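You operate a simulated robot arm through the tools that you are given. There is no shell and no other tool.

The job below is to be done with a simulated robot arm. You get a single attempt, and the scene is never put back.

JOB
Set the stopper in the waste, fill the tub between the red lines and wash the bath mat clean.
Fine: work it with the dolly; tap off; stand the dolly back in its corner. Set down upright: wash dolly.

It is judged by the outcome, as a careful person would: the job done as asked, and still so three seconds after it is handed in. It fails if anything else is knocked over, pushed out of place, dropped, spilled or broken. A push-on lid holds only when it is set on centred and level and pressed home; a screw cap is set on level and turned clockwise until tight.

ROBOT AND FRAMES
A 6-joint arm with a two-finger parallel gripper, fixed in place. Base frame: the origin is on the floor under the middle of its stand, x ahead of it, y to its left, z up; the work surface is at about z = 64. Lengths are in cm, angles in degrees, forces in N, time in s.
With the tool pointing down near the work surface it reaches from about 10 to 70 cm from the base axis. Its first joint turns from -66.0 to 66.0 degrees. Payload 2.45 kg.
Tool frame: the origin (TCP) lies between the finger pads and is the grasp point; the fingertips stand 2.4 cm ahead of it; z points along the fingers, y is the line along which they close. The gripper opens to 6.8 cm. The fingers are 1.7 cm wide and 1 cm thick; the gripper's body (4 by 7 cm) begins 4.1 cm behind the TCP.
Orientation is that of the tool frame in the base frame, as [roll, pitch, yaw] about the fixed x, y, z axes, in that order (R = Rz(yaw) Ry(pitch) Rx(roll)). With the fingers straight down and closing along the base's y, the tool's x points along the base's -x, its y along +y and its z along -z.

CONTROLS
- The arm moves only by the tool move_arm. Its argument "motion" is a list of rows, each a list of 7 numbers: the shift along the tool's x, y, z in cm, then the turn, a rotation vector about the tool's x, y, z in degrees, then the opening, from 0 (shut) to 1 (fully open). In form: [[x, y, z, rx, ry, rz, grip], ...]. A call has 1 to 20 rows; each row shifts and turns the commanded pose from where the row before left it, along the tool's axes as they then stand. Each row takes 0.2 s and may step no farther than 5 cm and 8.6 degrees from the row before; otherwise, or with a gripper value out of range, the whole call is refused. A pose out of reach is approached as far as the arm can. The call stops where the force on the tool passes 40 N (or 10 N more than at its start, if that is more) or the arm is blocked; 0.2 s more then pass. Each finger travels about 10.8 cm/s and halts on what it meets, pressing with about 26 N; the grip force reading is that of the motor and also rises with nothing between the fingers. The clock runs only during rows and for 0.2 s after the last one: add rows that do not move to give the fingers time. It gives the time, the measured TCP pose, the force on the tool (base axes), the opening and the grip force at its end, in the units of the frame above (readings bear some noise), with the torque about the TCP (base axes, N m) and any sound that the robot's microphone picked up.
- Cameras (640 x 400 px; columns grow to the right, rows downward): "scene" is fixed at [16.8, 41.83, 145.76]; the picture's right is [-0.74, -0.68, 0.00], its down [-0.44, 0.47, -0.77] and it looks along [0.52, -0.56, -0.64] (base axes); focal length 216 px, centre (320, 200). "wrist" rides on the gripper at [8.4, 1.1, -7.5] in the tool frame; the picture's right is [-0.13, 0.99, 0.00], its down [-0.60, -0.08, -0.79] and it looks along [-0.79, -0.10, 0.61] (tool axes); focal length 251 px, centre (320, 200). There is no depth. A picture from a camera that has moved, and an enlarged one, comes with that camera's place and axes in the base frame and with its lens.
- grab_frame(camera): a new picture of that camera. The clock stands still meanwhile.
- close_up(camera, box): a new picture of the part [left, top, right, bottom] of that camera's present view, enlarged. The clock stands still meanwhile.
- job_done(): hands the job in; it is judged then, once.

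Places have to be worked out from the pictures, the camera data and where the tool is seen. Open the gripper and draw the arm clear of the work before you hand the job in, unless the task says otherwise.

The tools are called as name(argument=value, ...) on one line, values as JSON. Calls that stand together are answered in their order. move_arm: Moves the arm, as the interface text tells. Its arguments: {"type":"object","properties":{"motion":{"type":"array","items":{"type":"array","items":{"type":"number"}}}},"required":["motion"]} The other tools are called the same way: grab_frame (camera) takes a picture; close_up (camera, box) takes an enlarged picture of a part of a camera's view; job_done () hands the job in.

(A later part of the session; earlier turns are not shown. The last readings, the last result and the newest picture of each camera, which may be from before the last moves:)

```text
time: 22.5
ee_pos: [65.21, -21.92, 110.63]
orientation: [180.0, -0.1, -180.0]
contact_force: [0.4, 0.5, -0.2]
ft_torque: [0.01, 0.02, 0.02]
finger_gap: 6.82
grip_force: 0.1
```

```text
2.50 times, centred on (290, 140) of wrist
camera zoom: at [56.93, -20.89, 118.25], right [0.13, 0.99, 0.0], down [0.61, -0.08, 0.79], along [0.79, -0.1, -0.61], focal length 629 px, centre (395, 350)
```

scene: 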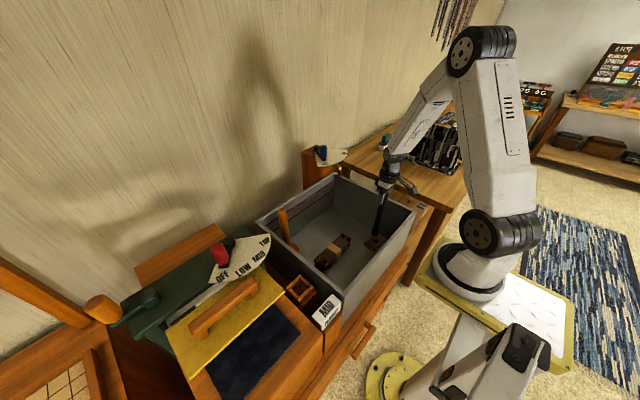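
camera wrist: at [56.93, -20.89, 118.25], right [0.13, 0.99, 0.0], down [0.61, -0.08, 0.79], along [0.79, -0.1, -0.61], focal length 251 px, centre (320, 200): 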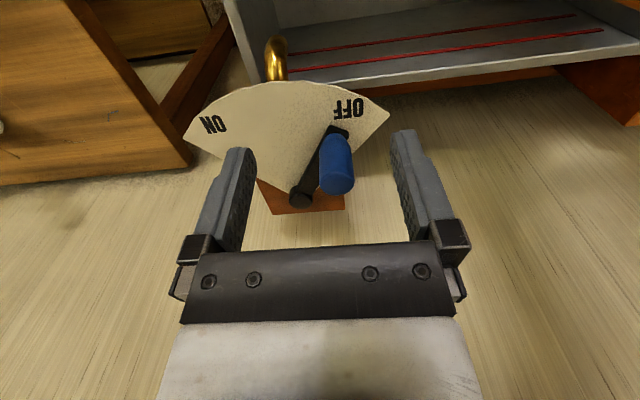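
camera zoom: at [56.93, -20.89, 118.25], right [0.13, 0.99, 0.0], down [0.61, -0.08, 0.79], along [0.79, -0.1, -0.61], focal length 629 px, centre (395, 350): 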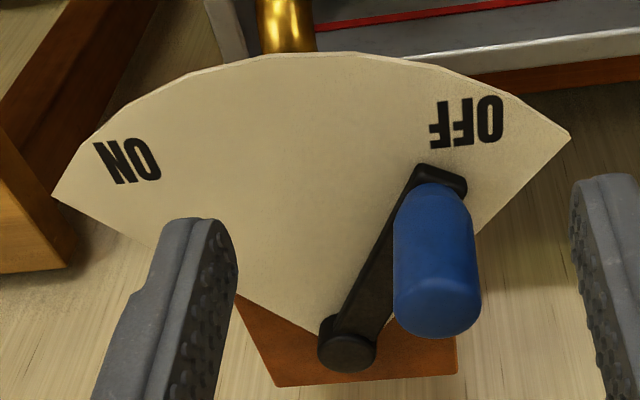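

Handle top confirmed at (72.7, −21.5) and the pivot at (80.2, −26.3), so the throw is from about +32° to −35° at a radius of 8.9 cm. Moving over the handle.

move_arm(motion=[[-3.7, 0.2, 0, 0, 0, 0, 1], [-3.7, 0.2, 0, 0, 0, 0, 1], [0, 0, 0, 0, 0, 0, 1]])

grab_frame(camera="wrist")

close_up(camera="scene", box=[280, 110, 400, 190])

```text
time: 23.3
ee_pos: [72.33, -21.45, 110.51]
orientation: [179.9, -0.2, 180.0]
contact_force: [0.5, 0.8, -0.5]
ft_torque: [-0.04, 0.02, 0.0]
finger_gap: 6.82
grip_force: 0.1
```

```text
taken
camera wrist: at [64.08, -20.36, 118.22], right [0.13, 0.99, 0.0], down [0.61, -0.08, 0.79], along [0.78, -0.1, -0.61], focal length 251 px, centre (320, 200)
```

wrist: 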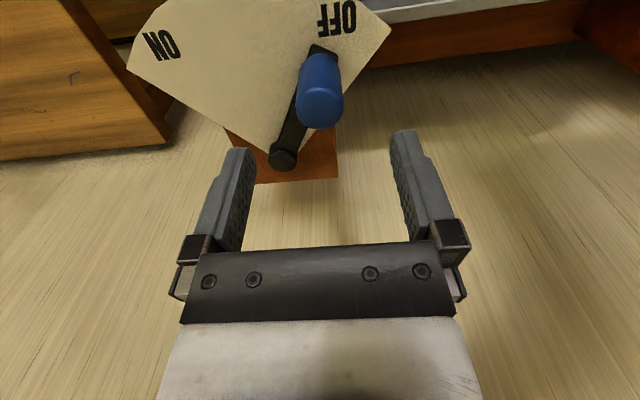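

```text
5.00 times, centred on (340, 150) of scene
camera zoom: at [16.8, 41.84, 145.76], right [-0.74, -0.68, 0.0], down [-0.44, 0.47, -0.77], along [0.52, -0.56, -0.64], focal length 1080 px, centre (220, 450)
```

zoom: 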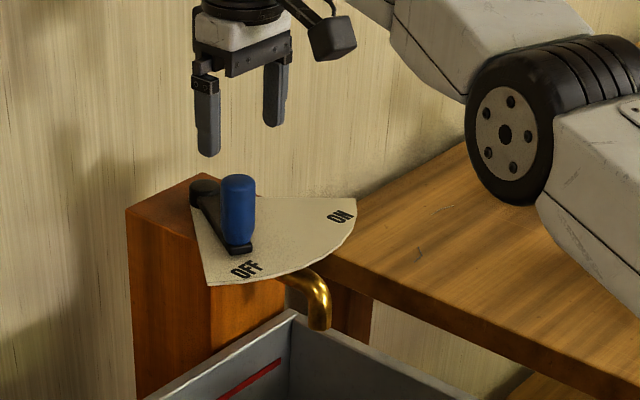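

grab_frame(camera="scene")

```text
taken
```

scene: 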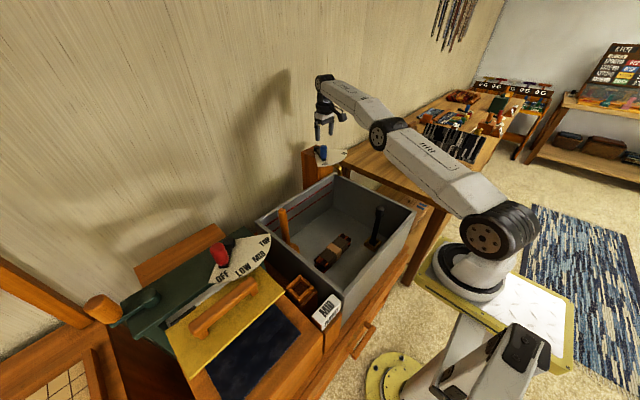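

Aligned with the handle. Descending to straddle it, then narrowing the fingers loosely around it.

move_arm(motion=[[-0.3, 0, 3, 0, 0, 0, 1], [0, 0, 3, 0, 0, 0, 1], [0, 0, 2.4, 0, 0, 0, 1], [0, 0, 0, 0, 0, 0, 1]])

grab_frame(camera="wrist")

close_up(camera="scene", box=[280, 110, 400, 190])

```text
time: 24.3
ee_pos: [72.88, -21.58, 102.48]
orientation: [180.0, 0.1, -179.8]
contact_force: [0.6, 0.3, -0.5]
ft_torque: [-0.01, -0.03, 0.0]
finger_gap: 6.81
grip_force: 0.0
```

```text
taken
camera wrist: at [64.45, -20.53, 110.09], right [0.13, 0.99, 0.0], down [0.6, -0.08, 0.79], along [0.79, -0.1, -0.61], focal length 251 px, centre (320, 200)
```

wrist: 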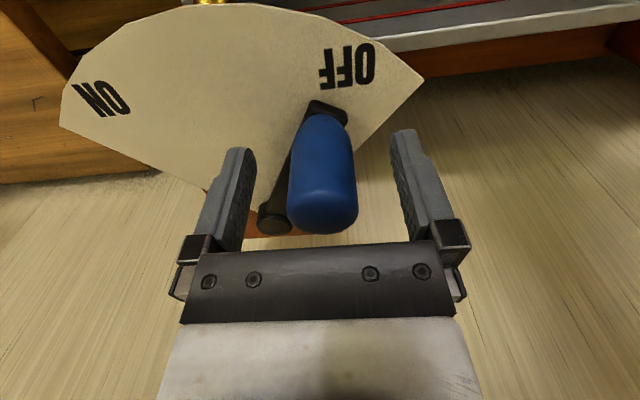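

```text
5.00 times, centred on (340, 150) of scene
camera zoom: at [16.8, 41.83, 145.76], right [-0.74, -0.68, 0.0], down [-0.44, 0.47, -0.77], along [0.52, -0.56, -0.64], focal length 1080 px, centre (220, 450)
```

zoom: 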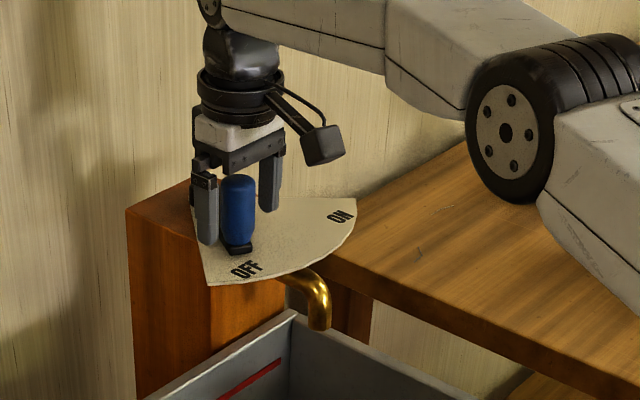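

The handle is centred between the fingers. I'll narrow the fingers to straddle it and sweep the lever along its arc to ON.

move_arm(motion=[[0, 0, 0, 0, 0, 0, 0.55], [0, 0, 0, 0, 0, 0, 0.55], [0.78, -1.37, 0, 0, 0, 0, 0.55], [0.43, -1.17, 0, 0, 0, 0, 0.55], [0.25, -1.21, 0, 0, 0, 0, 0.55], [0.09, -1.23, 0, 0, 0, 0, 0.55], [-0.09, -1.23, 0, 0, 0, 0, 0.55], [-0.25, -1.21, 0, 0, 0, 0, 0.55], [-0.43, -1.17, 0, 0, 0, 0, 0.55], [-0.58, -1.09, 0, 0, 0, 0, 0.55]])

grab_frame(camera="wrist")

close_up(camera="scene", box=[240, 130, 420, 280])

```text
time: 26.5
ee_pos: [70.11, -29.53, 102.27]
orientation: [-180.0, 0.1, 179.9]
contact_force: [-0.4, -0.4, 0.8]
ft_torque: [0.01, 0.04, -0.02]
finger_gap: 3.75
grip_force: 0.3
out of reach, approached as far as the arm can: row 7, 8, 9, 10
```

```text
taken
camera wrist: at [61.83, -28.41, 109.94], right [0.13, 0.99, 0.0], down [0.6, -0.08, 0.79], along [0.79, -0.1, -0.61], focal length 251 px, centre (320, 200)
```

wrist: 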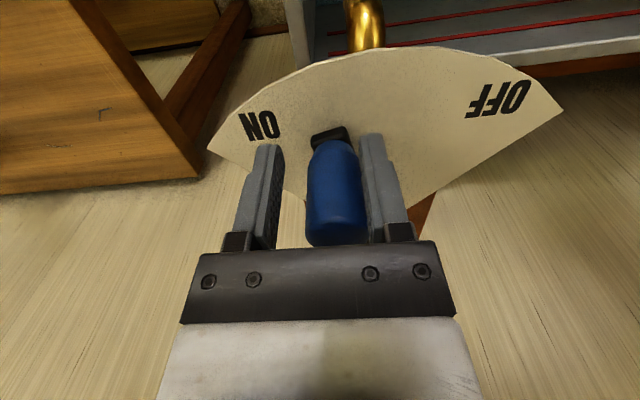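

```text
2.67 times, centred on (330, 205) of scene
camera zoom: at [16.8, 41.84, 145.76], right [-0.74, -0.68, 0.0], down [-0.44, 0.47, -0.77], along [0.52, -0.56, -0.64], focal length 576 px, centre (293, 187)
```

zoom: 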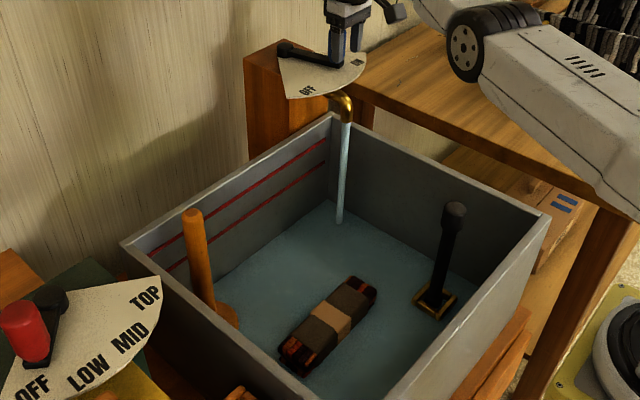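

Water is running and pooling with the stopper holding. I'll wait 1 second and gauge the fill rate.

move_arm(motion=[[0, 0, 0, 0, 0, 0, 0.55], [0, 0, 0, 0, 0, 0, 0.55], [0, 0, 0, 0, 0, 0, 0.55], [0, 0, 0, 0, 0, 0, 0.55], [0, 0, 0, 0, 0, 0, 0.55]])

close_up(camera="scene", box=[240, 130, 420, 280])

```text
time: 27.7
ee_pos: [70.22, -29.51, 102.28]
orientation: [-180.0, 0.0, -180.0]
contact_force: [0.4, 0.5, -0.7]
ft_torque: [0.0, -0.03, 0.0]
finger_gap: 3.74
grip_force: 0.0
```

```text
2.67 times, centred on (330, 205) of scene
camera zoom: at [16.8, 41.83, 145.76], right [-0.74, -0.68, 0.0], down [-0.44, 0.47, -0.77], along [0.52, -0.56, -0.64], focal length 576 px, centre (293, 187)
```

zoom: 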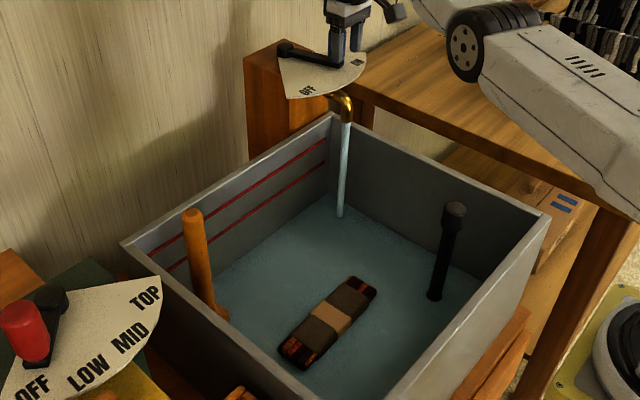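

move_arm(motion=[[0, 0, 0, 0, 0, 0, 0.55], [0, 0, 0, 0, 0, 0, 0.55], [0, 0, 0, 0, 0, 0, 0.55], [0, 0, 0, 0, 0, 0, 0.55], [0, 0, 0, 0, 0, 0, 0.55], [0, 0, 0, 0, 0, 0, 0.55], [0, 0, 0, 0, 0, 0, 0.55], [0, 0, 0, 0, 0, 0, 0.55], [0, 0, 0, 0, 0, 0, 0.55]])

close_up(camera="scene", box=[240, 130, 420, 280])

```text
time: 29.7
ee_pos: [70.3, -29.57, 102.28]
orientation: [180.0, 0.0, 179.9]
contact_force: [0.3, -0.6, 0.6]
ft_torque: [-0.03, 0.01, -0.03]
finger_gap: 3.74
grip_force: 0.0
```

```text
2.67 times, centred on (330, 205) of scene
camera zoom: at [16.8, 41.83, 145.76], right [-0.74, -0.68, 0.0], down [-0.44, 0.47, -0.77], along [0.52, -0.56, -0.64], focal length 576 px, centre (293, 187)
```

zoom: 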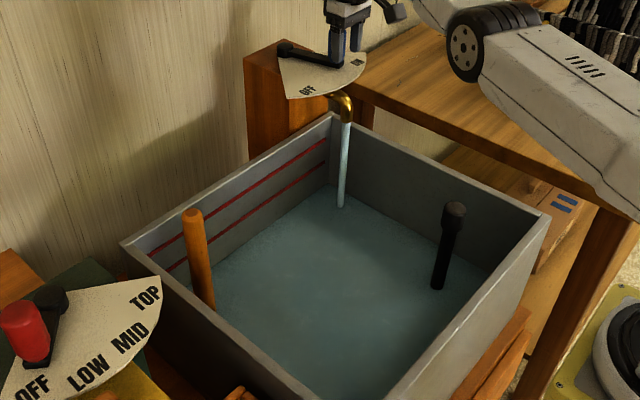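

The level is about z≈71 and rising ~1.3 cm/s; the lines are at about 76.4 and 81.8. I'll wait 3.6 s more and recheck.

move_arm(motion=[[0, 0, 0, 0, 0, 0, 0.55], [0, 0, 0, 0, 0, 0, 0.55], [0, 0, 0, 0, 0, 0, 0.55], [0, 0, 0, 0, 0, 0, 0.55], [0, 0, 0, 0, 0, 0, 0.55], [0, 0, 0, 0, 0, 0, 0.55], [0, 0, 0, 0, 0, 0, 0.55], [0, 0, 0, 0, 0, 0, 0.55], [0, 0, 0, 0, 0, 0, 0.55], [0, 0, 0, 0, 0, 0, 0.55], [0, 0, 0, 0, 0, 0, 0.55], [0, 0, 0, 0, 0, 0, 0.55], [0, 0, 0, 0, 0, 0, 0.55], [0, 0, 0, 0, 0, 0, 0.55], [0, 0, 0, 0, 0, 0, 0.55], [0, 0, 0, 0, 0, 0, 0.55], [0, 0, 0, 0, 0, 0, 0.55]])

close_up(camera="scene", box=[240, 130, 420, 280])

close_up(camera="scene", box=[310, 160, 360, 220])

```text
time: 33.3
ee_pos: [70.14, -29.49, 102.35]
orientation: [180.0, 0.1, 180.0]
contact_force: [-0.9, 0.5, 0.2]
ft_torque: [0.01, -0.01, -0.01]
finger_gap: 3.74
grip_force: 0.1
```

```text
2.67 times, centred on (330, 205) of scene
camera zoom: at [16.8, 41.83, 145.76], right [-0.74, -0.68, 0.0], down [-0.44, 0.47, -0.77], along [0.52, -0.56, -0.64], focal length 576 px, centre (293, 187)
```

zoom: 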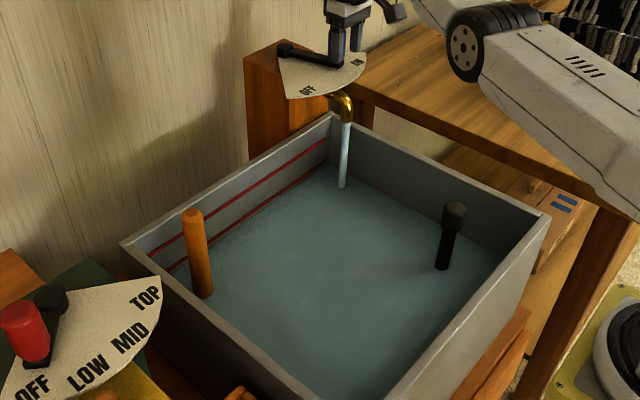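

```text
6.67 times, centred on (335, 190) of scene
camera zoom: at [16.8, 41.83, 145.76], right [-0.74, -0.68, 0.0], down [-0.44, 0.47, -0.77], along [0.52, -0.56, -0.64], focal length 1439 px, centre (220, 267)
```

zoom: 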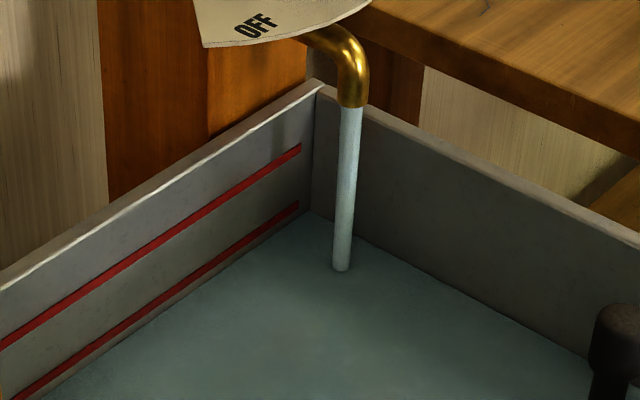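

The water is just reaching the lower line. I'll hold two more rows and then sweep the lever back to OFF along its arc; the extra inflow while closing should leave it mid-band.

move_arm(motion=[[0, 0, 0, 0, 0, 0, 0.55], [0, 0, 0, 0, 0, 0, 0.55], [-0.2, 0.82, 0, 0, 0, 0, 0.55], [-0.2, 0.6, 0, 0, 0, 0, 0.55], [-0.4, 1.0, 0, 0, 0, 0, 0.55], [-0.2, 1.2, 0, 0, 0, 0, 0.55], [-0.2, 1.25, 0, 0, 0, 0, 0.55], [-0.27, 1.2, 0, 0, 0, 0, 0.55], [-0.43, 1.17, 0, 0, 0, 0, 0.55], [-0.5, 1.13, 0, 0, 0, 0, 0.55], [-0.2, 0.45, 0, 0, 0, 0, 0.55]])

close_up(camera="scene", box=[240, 130, 420, 280])

grab_frame(camera="wrist")

```text
time: 35.7
ee_pos: [72.72, -20.87, 102.32]
orientation: [-180.0, 0.0, 180.0]
contact_force: [-3.7, -7.9, 1.2]
ft_torque: [0.15, -0.08, -0.05]
finger_gap: 4.37
grip_force: 4.2
```

```text
2.67 times, centred on (330, 205) of scene
camera zoom: at [16.79, 41.81, 145.77], right [-0.74, -0.68, 0.0], down [-0.44, 0.47, -0.77], along [0.52, -0.56, -0.64], focal length 576 px, centre (293, 187)
```

zoom: 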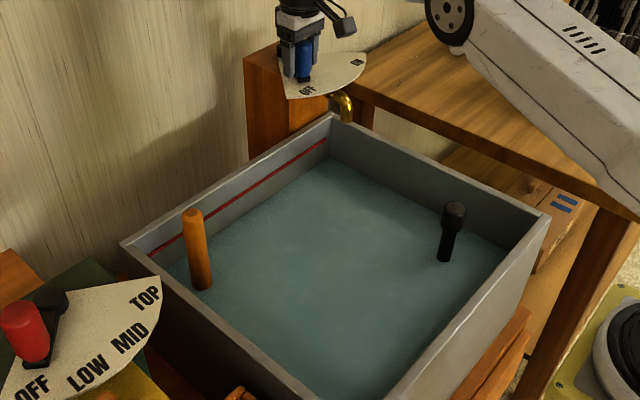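

```text
taken
camera wrist: at [64.32, -19.69, 109.95], right [0.13, 0.99, 0.0], down [0.6, -0.08, 0.79], along [0.79, -0.1, -0.61], focal length 251 px, centre (320, 200)
```

wrist: 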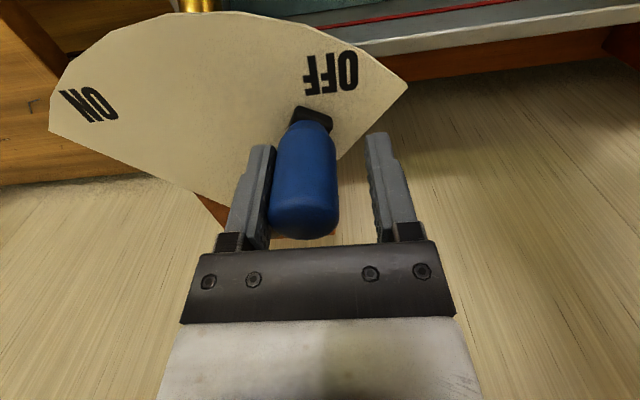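

The stream has stopped and the lever is pressing on its OFF stop. I'll check the level, then ease off, open the fingers and rise clear.

close_up(camera="scene", box=[250, 150, 360, 250])

move_arm(motion=[[0, -0.4, 0, 0, 0, 0, 0.8], [0, 0, 0, 0, 0, 0, 1], [0, 0, -2, 0, 0, 0, 1], [0, 0, -4, 0, 0, 0, 1], [0, 0, -4, 0, 0, 0, 1], [2, 0, -2, 0, 0, 0, 1], [3, 0, 0, 0, 0, 0, 1]])

grab_frame(camera="wrist")

close_up(camera="scene", box=[240, 130, 420, 280])

```text
4.00 times, centred on (305, 200) of scene
camera zoom: at [16.79, 41.81, 145.77], right [-0.74, -0.68, 0.0], down [-0.44, 0.47, -0.77], along [0.52, -0.56, -0.64], focal length 864 px, centre (380, 200)
```

zoom: 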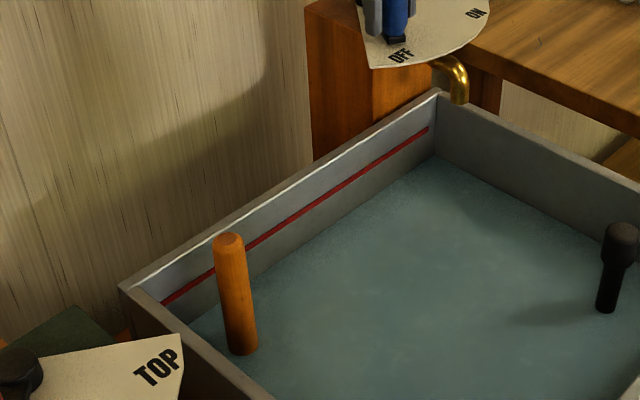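

```text
time: 37.3
ee_pos: [71.07, -21.56, 114.95]
orientation: [179.9, -0.1, 179.9]
contact_force: [-1.2, 0.2, 0.8]
ft_torque: [0.0, 0.02, 0.01]
finger_gap: 6.79
grip_force: 0.1
out of reach, approached as far as the arm can: row 5, 6, 7
```

```text
taken
camera wrist: at [62.84, -20.57, 122.59], right [0.13, 0.99, 0.0], down [0.61, -0.08, 0.79], along [0.79, -0.1, -0.61], focal length 251 px, centre (320, 200)
```

wrist: 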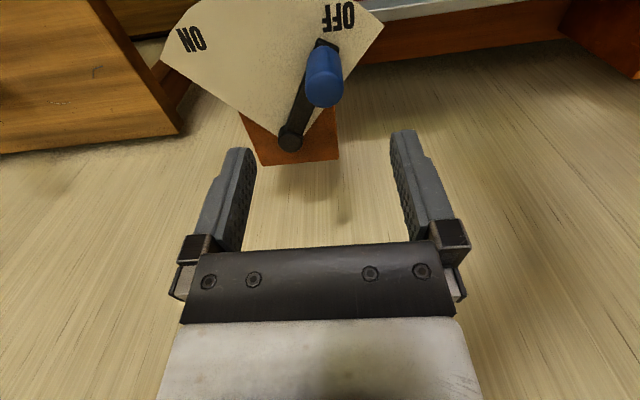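

```text
2.67 times, centred on (330, 205) of scene
camera zoom: at [16.8, 41.83, 145.76], right [-0.74, -0.68, 0.0], down [-0.44, 0.47, -0.77], along [0.52, -0.56, -0.64], focal length 576 px, centre (293, 187)
```

zoom: 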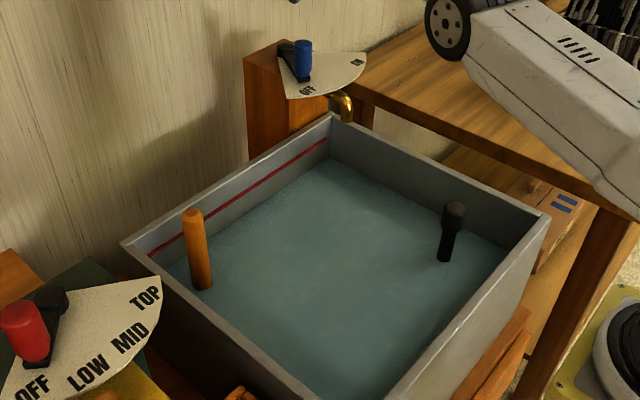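

close_up(camera="scene", box=[310, 160, 360, 220])

close_up(camera="scene", box=[255, 160, 345, 240])

```text
6.67 times, centred on (335, 190) of scene
camera zoom: at [16.8, 41.83, 145.76], right [-0.74, -0.68, 0.0], down [-0.44, 0.47, -0.77], along [0.52, -0.56, -0.64], focal length 1439 px, centre (220, 267)
```

zoom: 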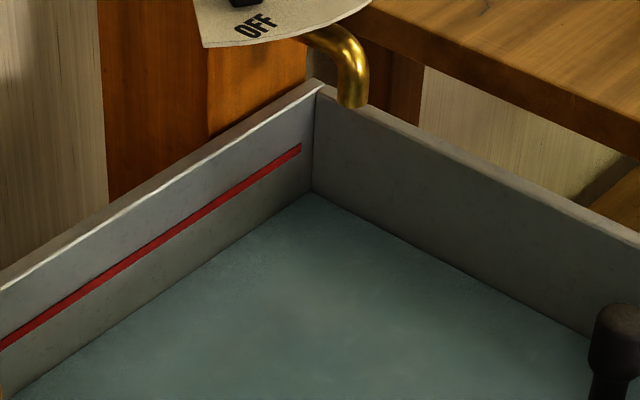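

```text
5.00 times, centred on (300, 200) of scene
camera zoom: at [16.8, 41.83, 145.76], right [-0.74, -0.68, 0.0], down [-0.44, 0.47, -0.77], along [0.52, -0.56, -0.64], focal length 1080 px, centre (420, 200)
```

zoom: 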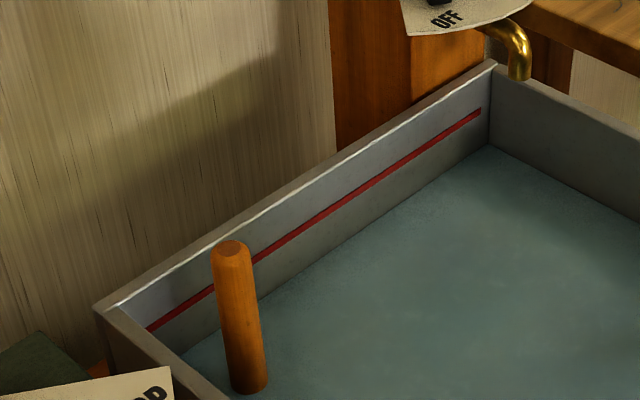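

Tap is off and the level sits about 0.9 cm above the lower line, with about 4.5 cm to the upper one. I'd like more margin, so I'll give one short extra burst; first re-straddle the handle.

move_arm(motion=[[0, 0, 4, 0, 0, 0, 1], [-0.8, 0, 3, 0, 0, 0, 1], [-0.8, 0, 3, 0, 0, 0, 1], [0, 0, 2.6, 0, 0, 0, 1], [0, 0, 0, 0, 0, 0, 0.55], [0, 0, 0, 0, 0, 0, 0.55]])

grab_frame(camera="wrist")

```text
time: 38.7
ee_pos: [73.14, -21.58, 102.57]
orientation: [179.9, 0.0, -179.9]
contact_force: [-0.2, 0.0, -0.6]
ft_torque: [-0.02, -0.02, 0.01]
finger_gap: 3.75
grip_force: 0.0
out of reach, approached as far as the arm can: row 1, 3
```

```text
taken
camera wrist: at [64.79, -20.51, 110.22], right [0.13, 0.99, 0.0], down [0.6, -0.08, 0.79], along [0.79, -0.1, -0.61], focal length 251 px, centre (320, 200)
```

wrist: 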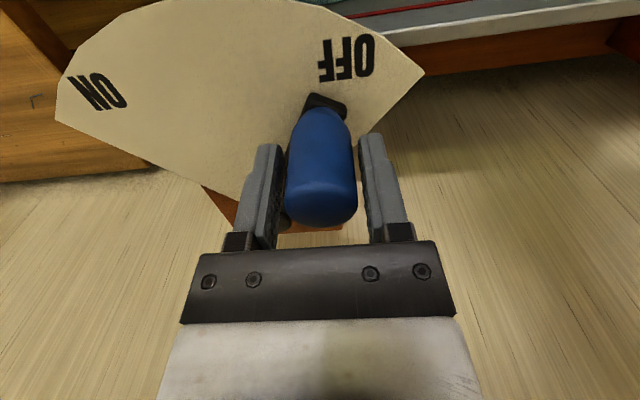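

Handle is straddled again. Giving one quick open-and-close sweep of the lever.

move_arm(motion=[[1.2, -1.62, 0, 0, 0, 0, 0.55], [0.5, -1.7, 0, 0, 0, 0, 0.55], [0.3, -1.5, 0, 0, 0, 0, 0.55], [0.7, -1.7, 0, 0, 0, 0, 0.55], [-0.5, 1.3, 0, 0, 0, 0, 0.55], [-0.25, 1.6, 0, 0, 0, 0, 0.55], [-0.35, 1.6, 0, 0, 0, 0, 0.55], [-0.6, 1.5, 0, 0, 0, 0, 0.55], [-0.4, 0.9, 0, 0, 0, 0, 0.55], [-0.2, 0.35, 0, 0, 0, 0, 0.55]])

close_up(camera="scene", box=[310, 160, 360, 220])

grab_frame(camera="wrist")

```text
time: 40.9
ee_pos: [72.69, -20.83, 102.42]
orientation: [180.0, 0.0, 180.0]
contact_force: [-1.7, -2.1, 0.1]
ft_torque: [-0.09, 0.05, -0.01]
finger_gap: 3.96
grip_force: 1.4
```

```text
6.67 times, centred on (335, 190) of scene
camera zoom: at [16.8, 41.83, 145.77], right [-0.74, -0.68, 0.0], down [-0.44, 0.47, -0.77], along [0.52, -0.56, -0.64], focal length 1439 px, centre (220, 267)
```

zoom: 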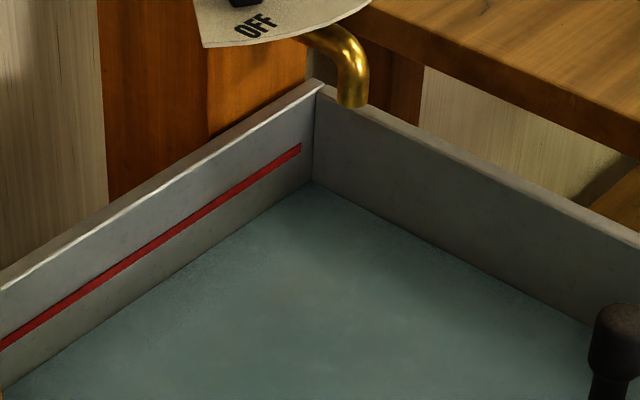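

```text
taken
camera wrist: at [64.38, -19.91, 110.15], right [0.13, 0.99, 0.0], down [0.6, -0.08, 0.79], along [0.79, -0.1, -0.61], focal length 251 px, centre (320, 200)
```

wrist: 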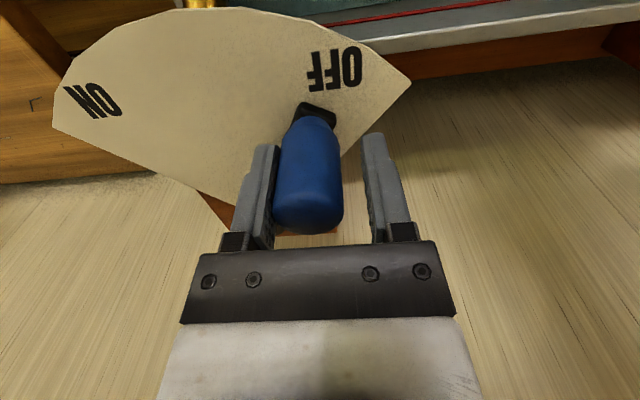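

The level rose to about 1.6 cm above the lower line with 3.7 cm to spare above, and the tap is OFF. Now I'll release, rise, and move toward the dolly for a look.

move_arm(motion=[[0, -0.4, 0, 0, 0, 0, 0.8], [0, 0, 0, 0, 0, 0, 1], [0, 0, -2, 0, 0, 0, 1], [0, 0, -4, 0, 0, 0, 1], [2, 0, -2, 0, 0, 0, 1], [4, 0, 0, 0, 0, 0, 1], [4, 1, 0, 0, 0, 0, 1], [4, 4, 0, 0, 0, 0, 1], [0, 5, 0, 0, 0, 0, 1], [0, 5, 0, 0, 0, 0, 1], [0, 5, 0, 0, 0, 0, 1], [0, 5, 0, 0, 0, 0, 1], [0, 4, 0, 0, 0, 0, 1], [0, 0, 0, 0, 0, 0, 1]])

grab_frame(camera="wrist")

close_up(camera="scene", box=[240, 130, 420, 280])

```text
refused: row 8 steps farther than a row can; nothing moved
```

```text
taken
camera wrist: at [64.38, -19.91, 110.15], right [0.13, 0.99, 0.0], down [0.6, -0.08, 0.79], along [0.79, -0.1, -0.61], focal length 251 px, centre (320, 200)
```

wrist: 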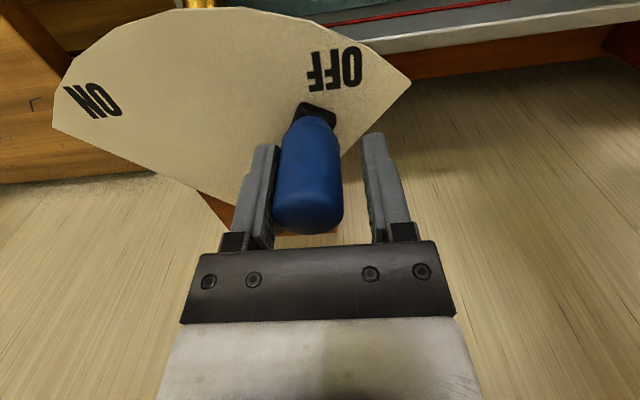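

```text
2.67 times, centred on (330, 205) of scene
camera zoom: at [16.8, 41.83, 145.77], right [-0.74, -0.68, 0.0], down [-0.44, 0.47, -0.77], along [0.52, -0.56, -0.64], focal length 576 px, centre (293, 187)
```

zoom: 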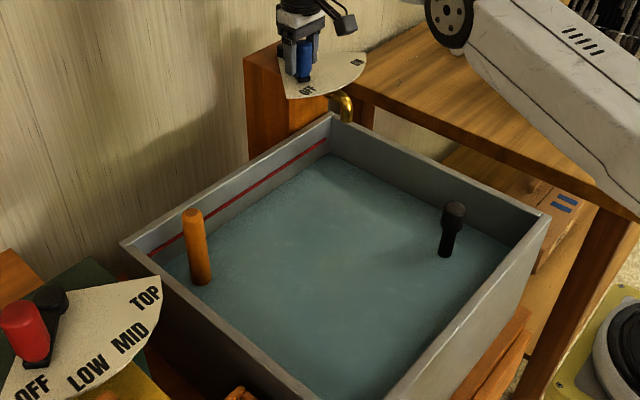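

One row's step was too long and the call was refused, with nothing moved. I'll repeat it with shorter steps.

move_arm(motion=[[0, -0.4, 0, 0, 0, 0, 0.8], [0, 0, 0, 0, 0, 0, 1], [0, 0, -2, 0, 0, 0, 1], [0, 0, -4, 0, 0, 0, 1], [2, 0, -2, 0, 0, 0, 1], [4, 0, 0, 0, 0, 0, 1], [4, 1, 0, 0, 0, 0, 1], [3, 3, 0, 0, 0, 0, 1], [0, 4.5, 0, 0, 0, 0, 1], [0, 4.5, 0, 0, 0, 0, 1], [0, 4.5, 0, 0, 0, 0, 1], [0, 4.5, 0, 0, 0, 0, 1], [0, 4.5, 0, 0, 0, 0, 1], [0, 2, 0, 0, 0, 0, 1], [0, 0, 0, 0, 0, 0, 1]])

grab_frame(camera="wrist")

close_up(camera="scene", box=[240, 130, 420, 280])

```text
time: 44.1
ee_pos: [59.63, 7.11, 110.76]
orientation: [179.9, 0.1, 179.9]
contact_force: [-0.6, 0.4, 0.3]
ft_torque: [0.0, -0.02, 0.0]
finger_gap: 6.79
grip_force: 0.0
```

```text
taken
camera wrist: at [51.3, 8.2, 118.31], right [0.13, 0.99, 0.0], down [0.6, -0.08, 0.79], along [0.79, -0.1, -0.61], focal length 251 px, centre (320, 200)
```

wrist: 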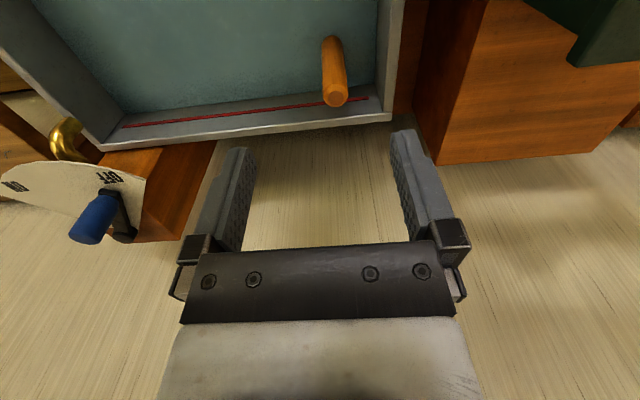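

```text
2.67 times, centred on (330, 205) of scene
camera zoom: at [16.8, 41.84, 145.76], right [-0.74, -0.68, 0.0], down [-0.44, 0.47, -0.77], along [0.52, -0.56, -0.64], focal length 576 px, centre (293, 187)
```

zoom: 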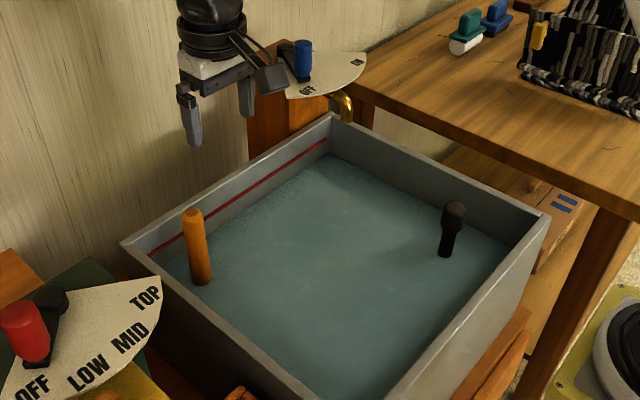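

close_up(camera="wrist", box=[270, 20, 410, 130])

close_up(camera="scene", box=[280, 195, 330, 245])

```text
3.64 times, centred on (340, 75) of wrist
camera zoom: at [51.3, 8.2, 118.31], right [0.13, 0.99, 0.0], down [0.6, -0.08, 0.79], along [0.79, -0.1, -0.61], focal length 914 px, centre (247, 654)
```

zoom: 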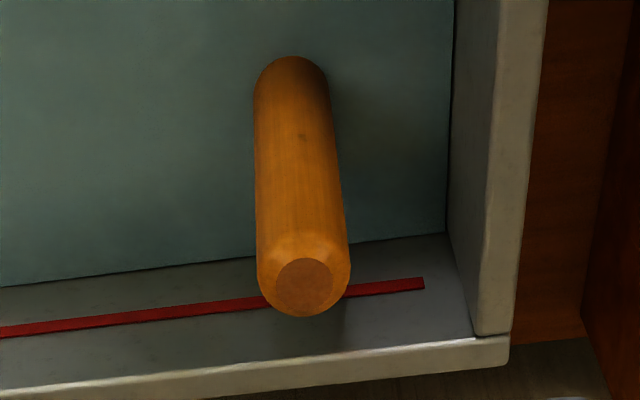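

```text
8.00 times, centred on (305, 220) of scene
camera zoom: at [16.8, 41.84, 145.76], right [-0.74, -0.68, 0.0], down [-0.44, 0.47, -0.77], along [0.52, -0.56, -0.64], focal length 1727 px, centre (440, 40)
```

zoom: 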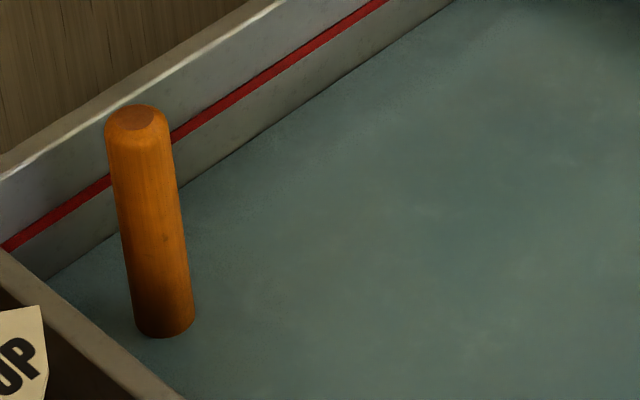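

The dolly handle top is at (67.15, 7.93, 91.4), 3 cm thick and vertical. Moving over it and descending to a check height.

move_arm(motion=[[-3.75, 0.41, 2, 0, 0, 0, 1], [-3.75, 0.41, 3, 0, 0, 0, 1], [0, 0, 4, 0, 0, 0, 1], [0, 0, 4, 0, 0, 0, 1], [0, 0, 0, 0, 0, 0, 1]])

grab_frame(camera="wrist")

```text
time: 45.3
ee_pos: [67.2, 7.99, 97.51]
orientation: [179.9, 0.1, 179.9]
contact_force: [0.5, 0.5, -0.2]
ft_torque: [0.0, -0.01, 0.0]
finger_gap: 6.78
grip_force: 0.2
```

```text
taken
camera wrist: at [58.86, 9.08, 105.19], right [0.13, 0.99, 0.0], down [0.6, -0.08, 0.79], along [0.79, -0.1, -0.61], focal length 251 px, centre (320, 200)
```

wrist: 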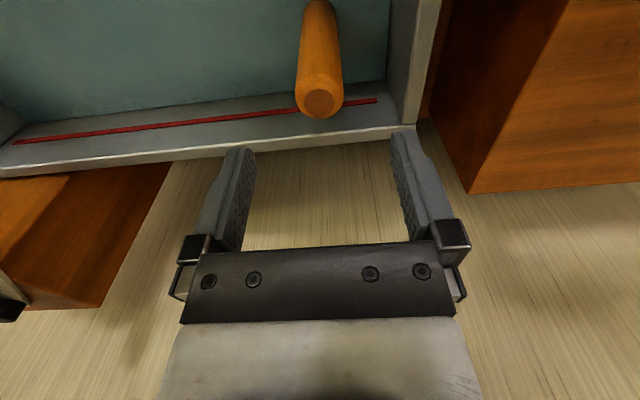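

Centred on the handle. Descending 9 cm and closing the grip.

move_arm(motion=[[0, 0, 3, 0, 0, 0, 1], [0, 0, 3, 0, 0, 0, 1], [0, 0, 3, 0, 0, 0, 1], [0, 0, 0, 0, 0, 0, 1], [0, 0, 0, 0, 0, 0, 0], [0, 0, 0, 0, 0, 0, 0], [0, 0, 0, 0, 0, 0, 0]])

grab_frame(camera="wrist")

close_up(camera="scene", box=[240, 130, 420, 280])

```text
time: 46.9
ee_pos: [67.1, 8.07, 88.59]
orientation: [179.9, -0.1, -179.8]
contact_force: [1.4, -0.9, -0.2]
ft_torque: [-0.21, -0.11, 0.01]
finger_gap: 2.98
grip_force: 25.7
```

```text
taken
camera wrist: at [58.72, 9.1, 96.34], right [0.13, 0.99, 0.0], down [0.6, -0.08, 0.79], along [0.79, -0.1, -0.61], focal length 251 px, centre (320, 200)
```

wrist: 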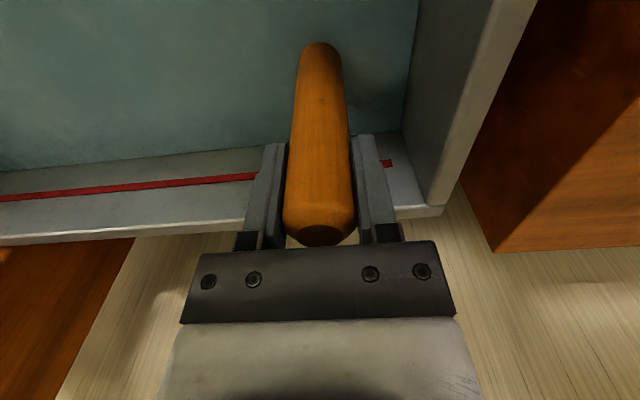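

```text
2.67 times, centred on (330, 205) of scene
camera zoom: at [16.81, 41.83, 145.76], right [-0.74, -0.68, 0.0], down [-0.44, 0.47, -0.77], along [0.52, -0.56, -0.64], focal length 576 px, centre (293, 187)
```

zoom: 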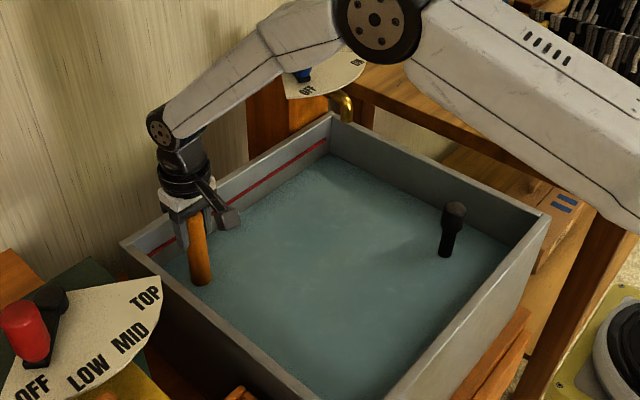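

The dolly is gripped (gap 2.98) with TCP z=88.6 while it stands on the tub floor — I'll remember (67.1, 8.0) as its corner. Lifting it 7 cm, still under water, to clear the mat.

move_arm(motion=[[0, 0, -0.7, 0, 0, 0, 0], [0, 0, -1, 0, 0, 0, 0], [0, 0, -1.5, 0, 0, 0, 0], [0, 0, -2, 0, 0, 0, 0], [0, 0, -1.8, 0, 0, 0, 0], [0, 0, 0, 0, 0, 0, 0]])

grab_frame(camera="wrist")

close_up(camera="scene", box=[240, 130, 420, 280])

```text
time: 48.3
ee_pos: [67.1, 8.13, 95.52]
orientation: [180.0, -0.1, -179.9]
contact_force: [-0.6, -0.1, -3.7]
ft_torque: [-0.05, -0.02, -0.02]
finger_gap: 2.96
grip_force: 26.1
```

```text
taken
camera wrist: at [58.75, 9.19, 103.18], right [0.13, 0.99, 0.0], down [0.6, -0.08, 0.79], along [0.79, -0.1, -0.61], focal length 251 px, centre (320, 200)
```

wrist: 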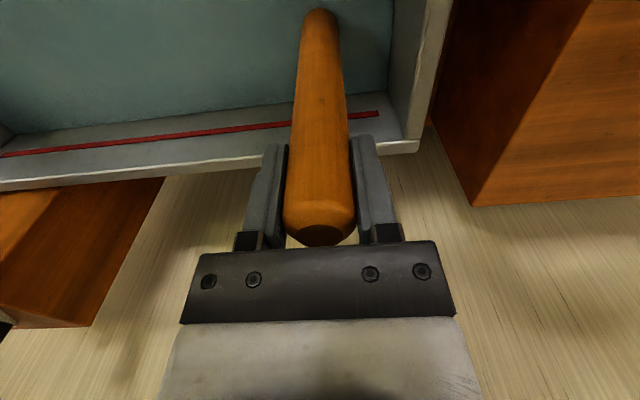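

```text
2.67 times, centred on (330, 205) of scene
camera zoom: at [16.81, 41.84, 145.76], right [-0.74, -0.68, 0.0], down [-0.44, 0.47, -0.77], along [0.52, -0.56, -0.64], focal length 576 px, centre (293, 187)
```

zoom: 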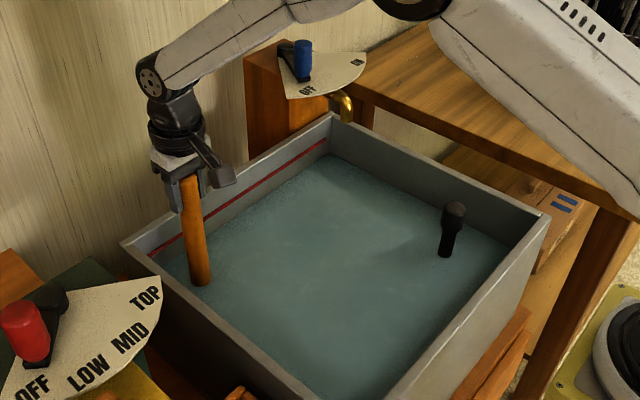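

The dolly came up cleanly (about 3.7 N). Moving it over the mat's near-left half at about (51.2, 0.5), still submerged above the mat.

move_arm(motion=[[2.6, -1.2, 0, 0, 0, 0, 0], [2.6, -1.2, 0, 0, 0, 0, 0], [2.6, -1.2, 0, 0, 0, 0, 0], [2.6, -1.2, 0, 0, 0, 0, 0], [2.6, -1.3, 0, 0, 0, 0, 0], [2.9, -1.5, 0, 0, 0, 0, 0], [0, 0, 0, 0, 0, 0, 0]])

grab_frame(camera="wrist")

close_up(camera="scene", box=[240, 130, 420, 280])

```text
time: 49.9
ee_pos: [51.17, 0.46, 95.47]
orientation: [179.9, 0.0, -179.9]
contact_force: [-1.4, 0.0, -4.4]
ft_torque: [-0.04, 0.01, 0.01]
finger_gap: 2.98
grip_force: 25.8
```

```text
taken
camera wrist: at [42.83, 1.55, 103.15], right [0.13, 0.99, 0.0], down [0.6, -0.08, 0.79], along [0.79, -0.1, -0.61], focal length 251 px, centre (320, 200)
```

wrist: 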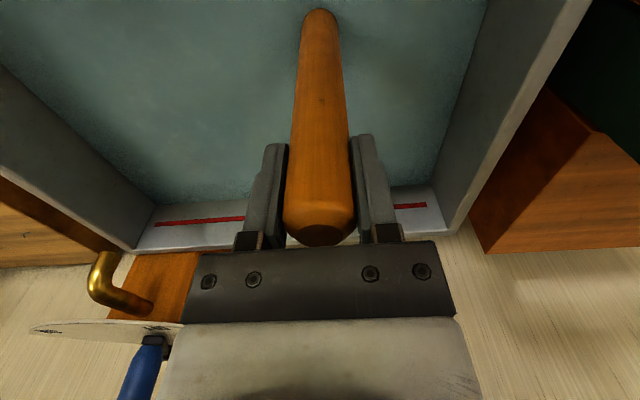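

```text
2.67 times, centred on (330, 205) of scene
camera zoom: at [16.81, 41.83, 145.76], right [-0.74, -0.68, 0.0], down [-0.44, 0.47, -0.77], along [0.52, -0.56, -0.64], focal length 576 px, centre (293, 187)
```

zoom: 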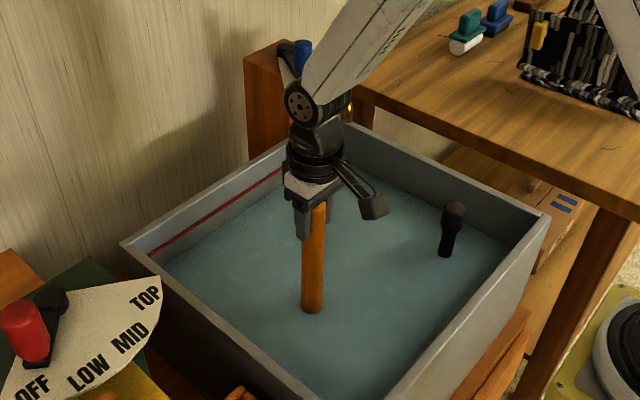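

In position. Lowering in half-centimetre steps to find the mat's surface by force.

move_arm(motion=[[0, 0, 0.6, 0, 0, 0, 0], [0, 0, 0.6, 0, 0, 0, 0], [0, 0, 0.6, 0, 0, 0, 0], [0, 0, 0.5, 0, 0, 0, 0], [0, 0, 0.4, 0, 0, 0, 0], [0, 0, 0, 0, 0, 0, 0]])

```text
time: 51.3
ee_pos: [51.52, 0.4, 92.82]
orientation: [180.0, 0.3, -179.9]
contact_force: [0.2, -0.8, 27.0]
ft_torque: [-0.52, -0.22, 0.03]
finger_gap: 2.99
grip_force: 25.8
```

Contact with the mat at about TCP z≈93 (27 N reading). Now I'll pound here with four plunging strokes, slightly lighter at the bottom.

move_arm(motion=[[0, 0, -1, 0, 0, 0, 0], [0, 0, -1, 0, 0, 0, 0], [0, 0, 1, 0, 0, 0, 0], [0, 0, 0.6, 0, 0, 0, 0], [0, 0, 0.25, 0, 0, 0, 0], [0, 0, -1, 0, 0, 0, 0], [0, 0, -0.85, 0, 0, 0, 0], [0, 0, 1, 0, 0, 0, 0], [0, 0, 0.6, 0, 0, 0, 0], [0, 0, 0.25, 0, 0, 0, 0], [0, 0, -1, 0, 0, 0, 0], [0, 0, -0.85, 0, 0, 0, 0], [0, 0, 1, 0, 0, 0, 0], [0, 0, 0.6, 0, 0, 0, 0], [0, 0, 0.25, 0, 0, 0, 0], [0, 0, -1, 0, 0, 0, 0], [0, 0, -1, 0, 0, 0, 0]])

grab_frame(camera="wrist")

close_up(camera="scene", box=[240, 130, 420, 280])

```text
time: 54.9
ee_pos: [51.3, 0.41, 95.02]
orientation: [180.0, -0.1, -179.9]
contact_force: [0.0, -0.1, -4.4]
ft_torque: [0.07, 0.01, 0.0]
finger_gap: 2.95
grip_force: 26.0
```

```text
taken
camera wrist: at [42.96, 1.48, 102.68], right [0.13, 0.99, 0.0], down [0.61, -0.08, 0.79], along [0.79, -0.1, -0.61], focal length 251 px, centre (320, 200)
```

wrist: 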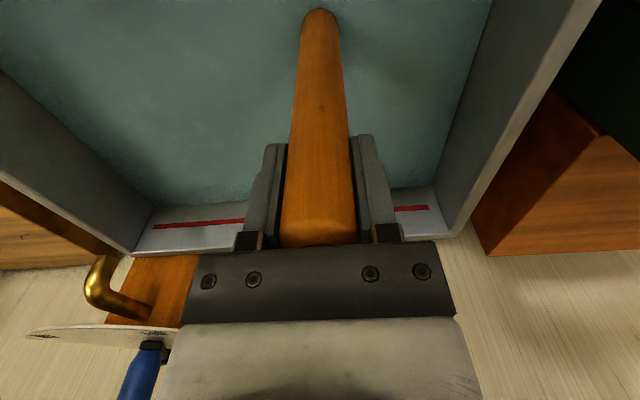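

```text
2.67 times, centred on (330, 205) of scene
camera zoom: at [16.81, 41.83, 145.76], right [-0.74, -0.68, 0.0], down [-0.44, 0.47, -0.77], along [0.52, -0.56, -0.64], focal length 576 px, centre (293, 187)
```

zoom: 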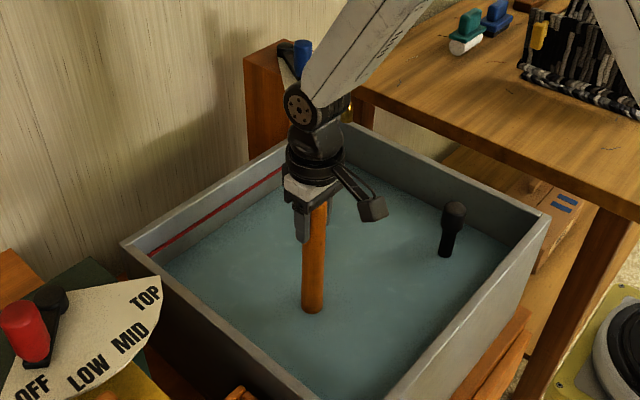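

close_up(camera="scene", box=[310, 210, 390, 270])

close_up(camera="wrist", box=[40, 0, 300, 160])

```text
6.67 times, centred on (350, 240) of scene
camera zoom: at [16.81, 41.83, 145.76], right [-0.74, -0.68, 0.0], down [-0.44, 0.47, -0.77], along [0.52, -0.56, -0.64], focal length 1439 px, centre (120, -67)
```

zoom: 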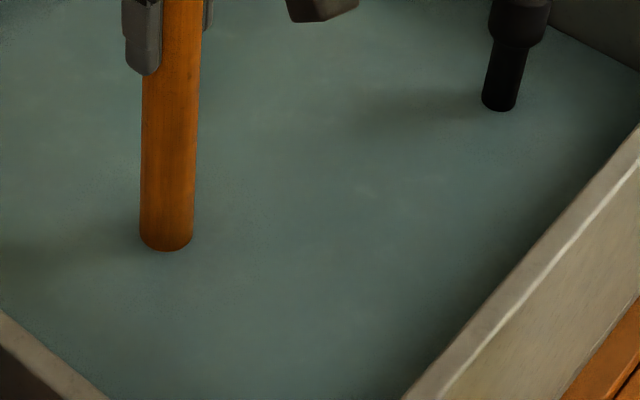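

```text
2.46 times, centred on (170, 80) of wrist
camera zoom: at [42.96, 1.48, 102.68], right [0.13, 0.99, 0.0], down [0.61, -0.08, 0.79], along [0.79, -0.1, -0.61], focal length 619 px, centre (689, 495)
```

zoom: 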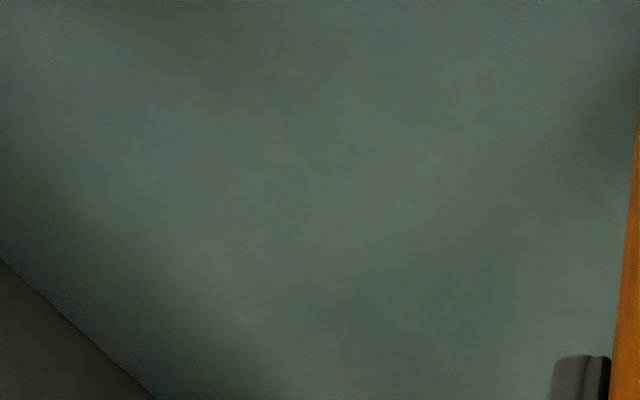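

The water is opaque, so progress must come from thorough coverage. The handle slid up slightly in the grip, so I'll re-find the contact height gently.

move_arm(motion=[[0, 0, 0.8, 0, 0, 0, 0], [0, 0, 0.8, 0, 0, 0, 0], [0, 0, 0.3, 0, 0, 0, 0]])

move_arm(motion=[[0, 0, 0.3, 0, 0, 0, 0], [0, 0, 0, 0, 0, 0, 0]])

```text
time: 55.7
ee_pos: [51.25, 0.38, 92.94]
orientation: [179.8, 0.0, -179.8]
contact_force: [0.3, 0.1, -3.5]
ft_torque: [-0.08, -0.03, 0.03]
finger_gap: 2.95
grip_force: 26.2
```

```text
time: 56.3
ee_pos: [51.36, 0.34, 92.89]
orientation: [180.0, 0.2, -179.9]
contact_force: [-3.6, 1.4, 18.6]
ft_torque: [-0.23, 0.73, -0.06]
finger_gap: 2.98
grip_force: 26.1
```

Contact is at TCP z≈92.9 with about 18 N just below, so the slip is negligible. I'll now pound along the mat, first toward its +y end and back.

move_arm(motion=[[0, 0.8, -1, 0, 0, 0, 0], [0, 0.8, -0.85, 0, 0, 0, 0], [0, 0, 1, 0, 0, 0, 0], [0, 0, 0.6, 0, 0, 0, 0], [0, 0, 0.25, 0, 0, 0, 0], [0, 0.8, -1, 0, 0, 0, 0], [0, 0.8, -0.85, 0, 0, 0, 0], [0, 0, 1, 0, 0, 0, 0], [0, 0, 0.6, 0, 0, 0, 0], [0, 0, 0.25, 0, 0, 0, 0], [0, -0.8, -1, 0, 0, 0, 0], [0, -0.8, -0.85, 0, 0, 0, 0], [0, 0, 1, 0, 0, 0, 0], [0, 0, 0.6, 0, 0, 0, 0], [0, 0, 0.25, 0, 0, 0, 0], [0, -0.8, -1, 0, 0, 0, 0], [0, -0.8, -0.85, 0, 0, 0, 0], [0, 0, 1, 0, 0, 0, 0], [0, 0, 0.6, 0, 0, 0, 0], [0, 0, 0.25, 0, 0, 0, 0]])

grab_frame(camera="scene")

grab_frame(camera="wrist")

```text
time: 60.5
ee_pos: [51.26, 0.54, 93.07]
orientation: [-180.0, 0.2, -179.9]
contact_force: [-4.9, -1.4, 23.5]
ft_torque: [-0.54, 0.51, -0.08]
finger_gap: 3.0
grip_force: 26.3
```

```text
taken
```

scene: 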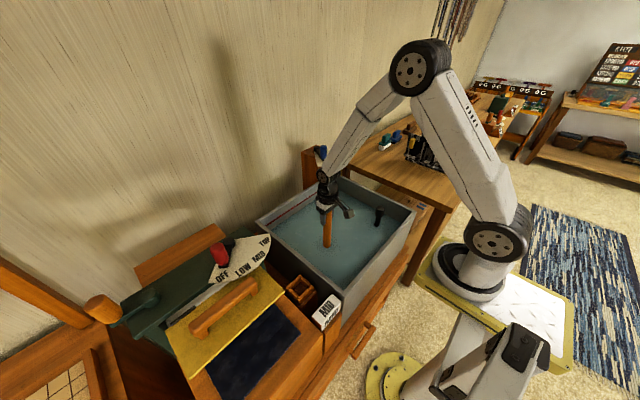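

```text
taken
camera wrist: at [43.0, 1.52, 100.49], right [0.13, 0.99, 0.0], down [0.6, -0.08, 0.79], along [0.79, -0.1, -0.61], focal length 251 px, centre (320, 200)
```

wrist: 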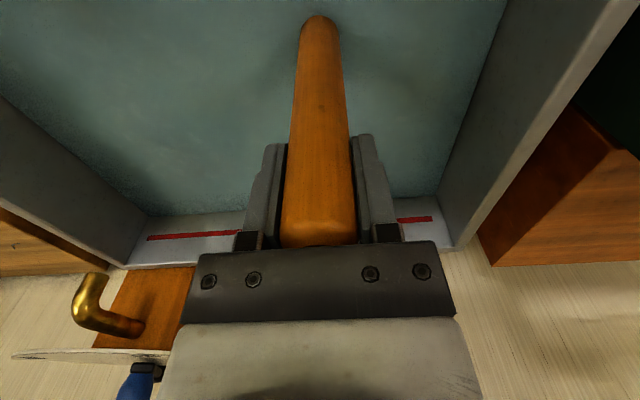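

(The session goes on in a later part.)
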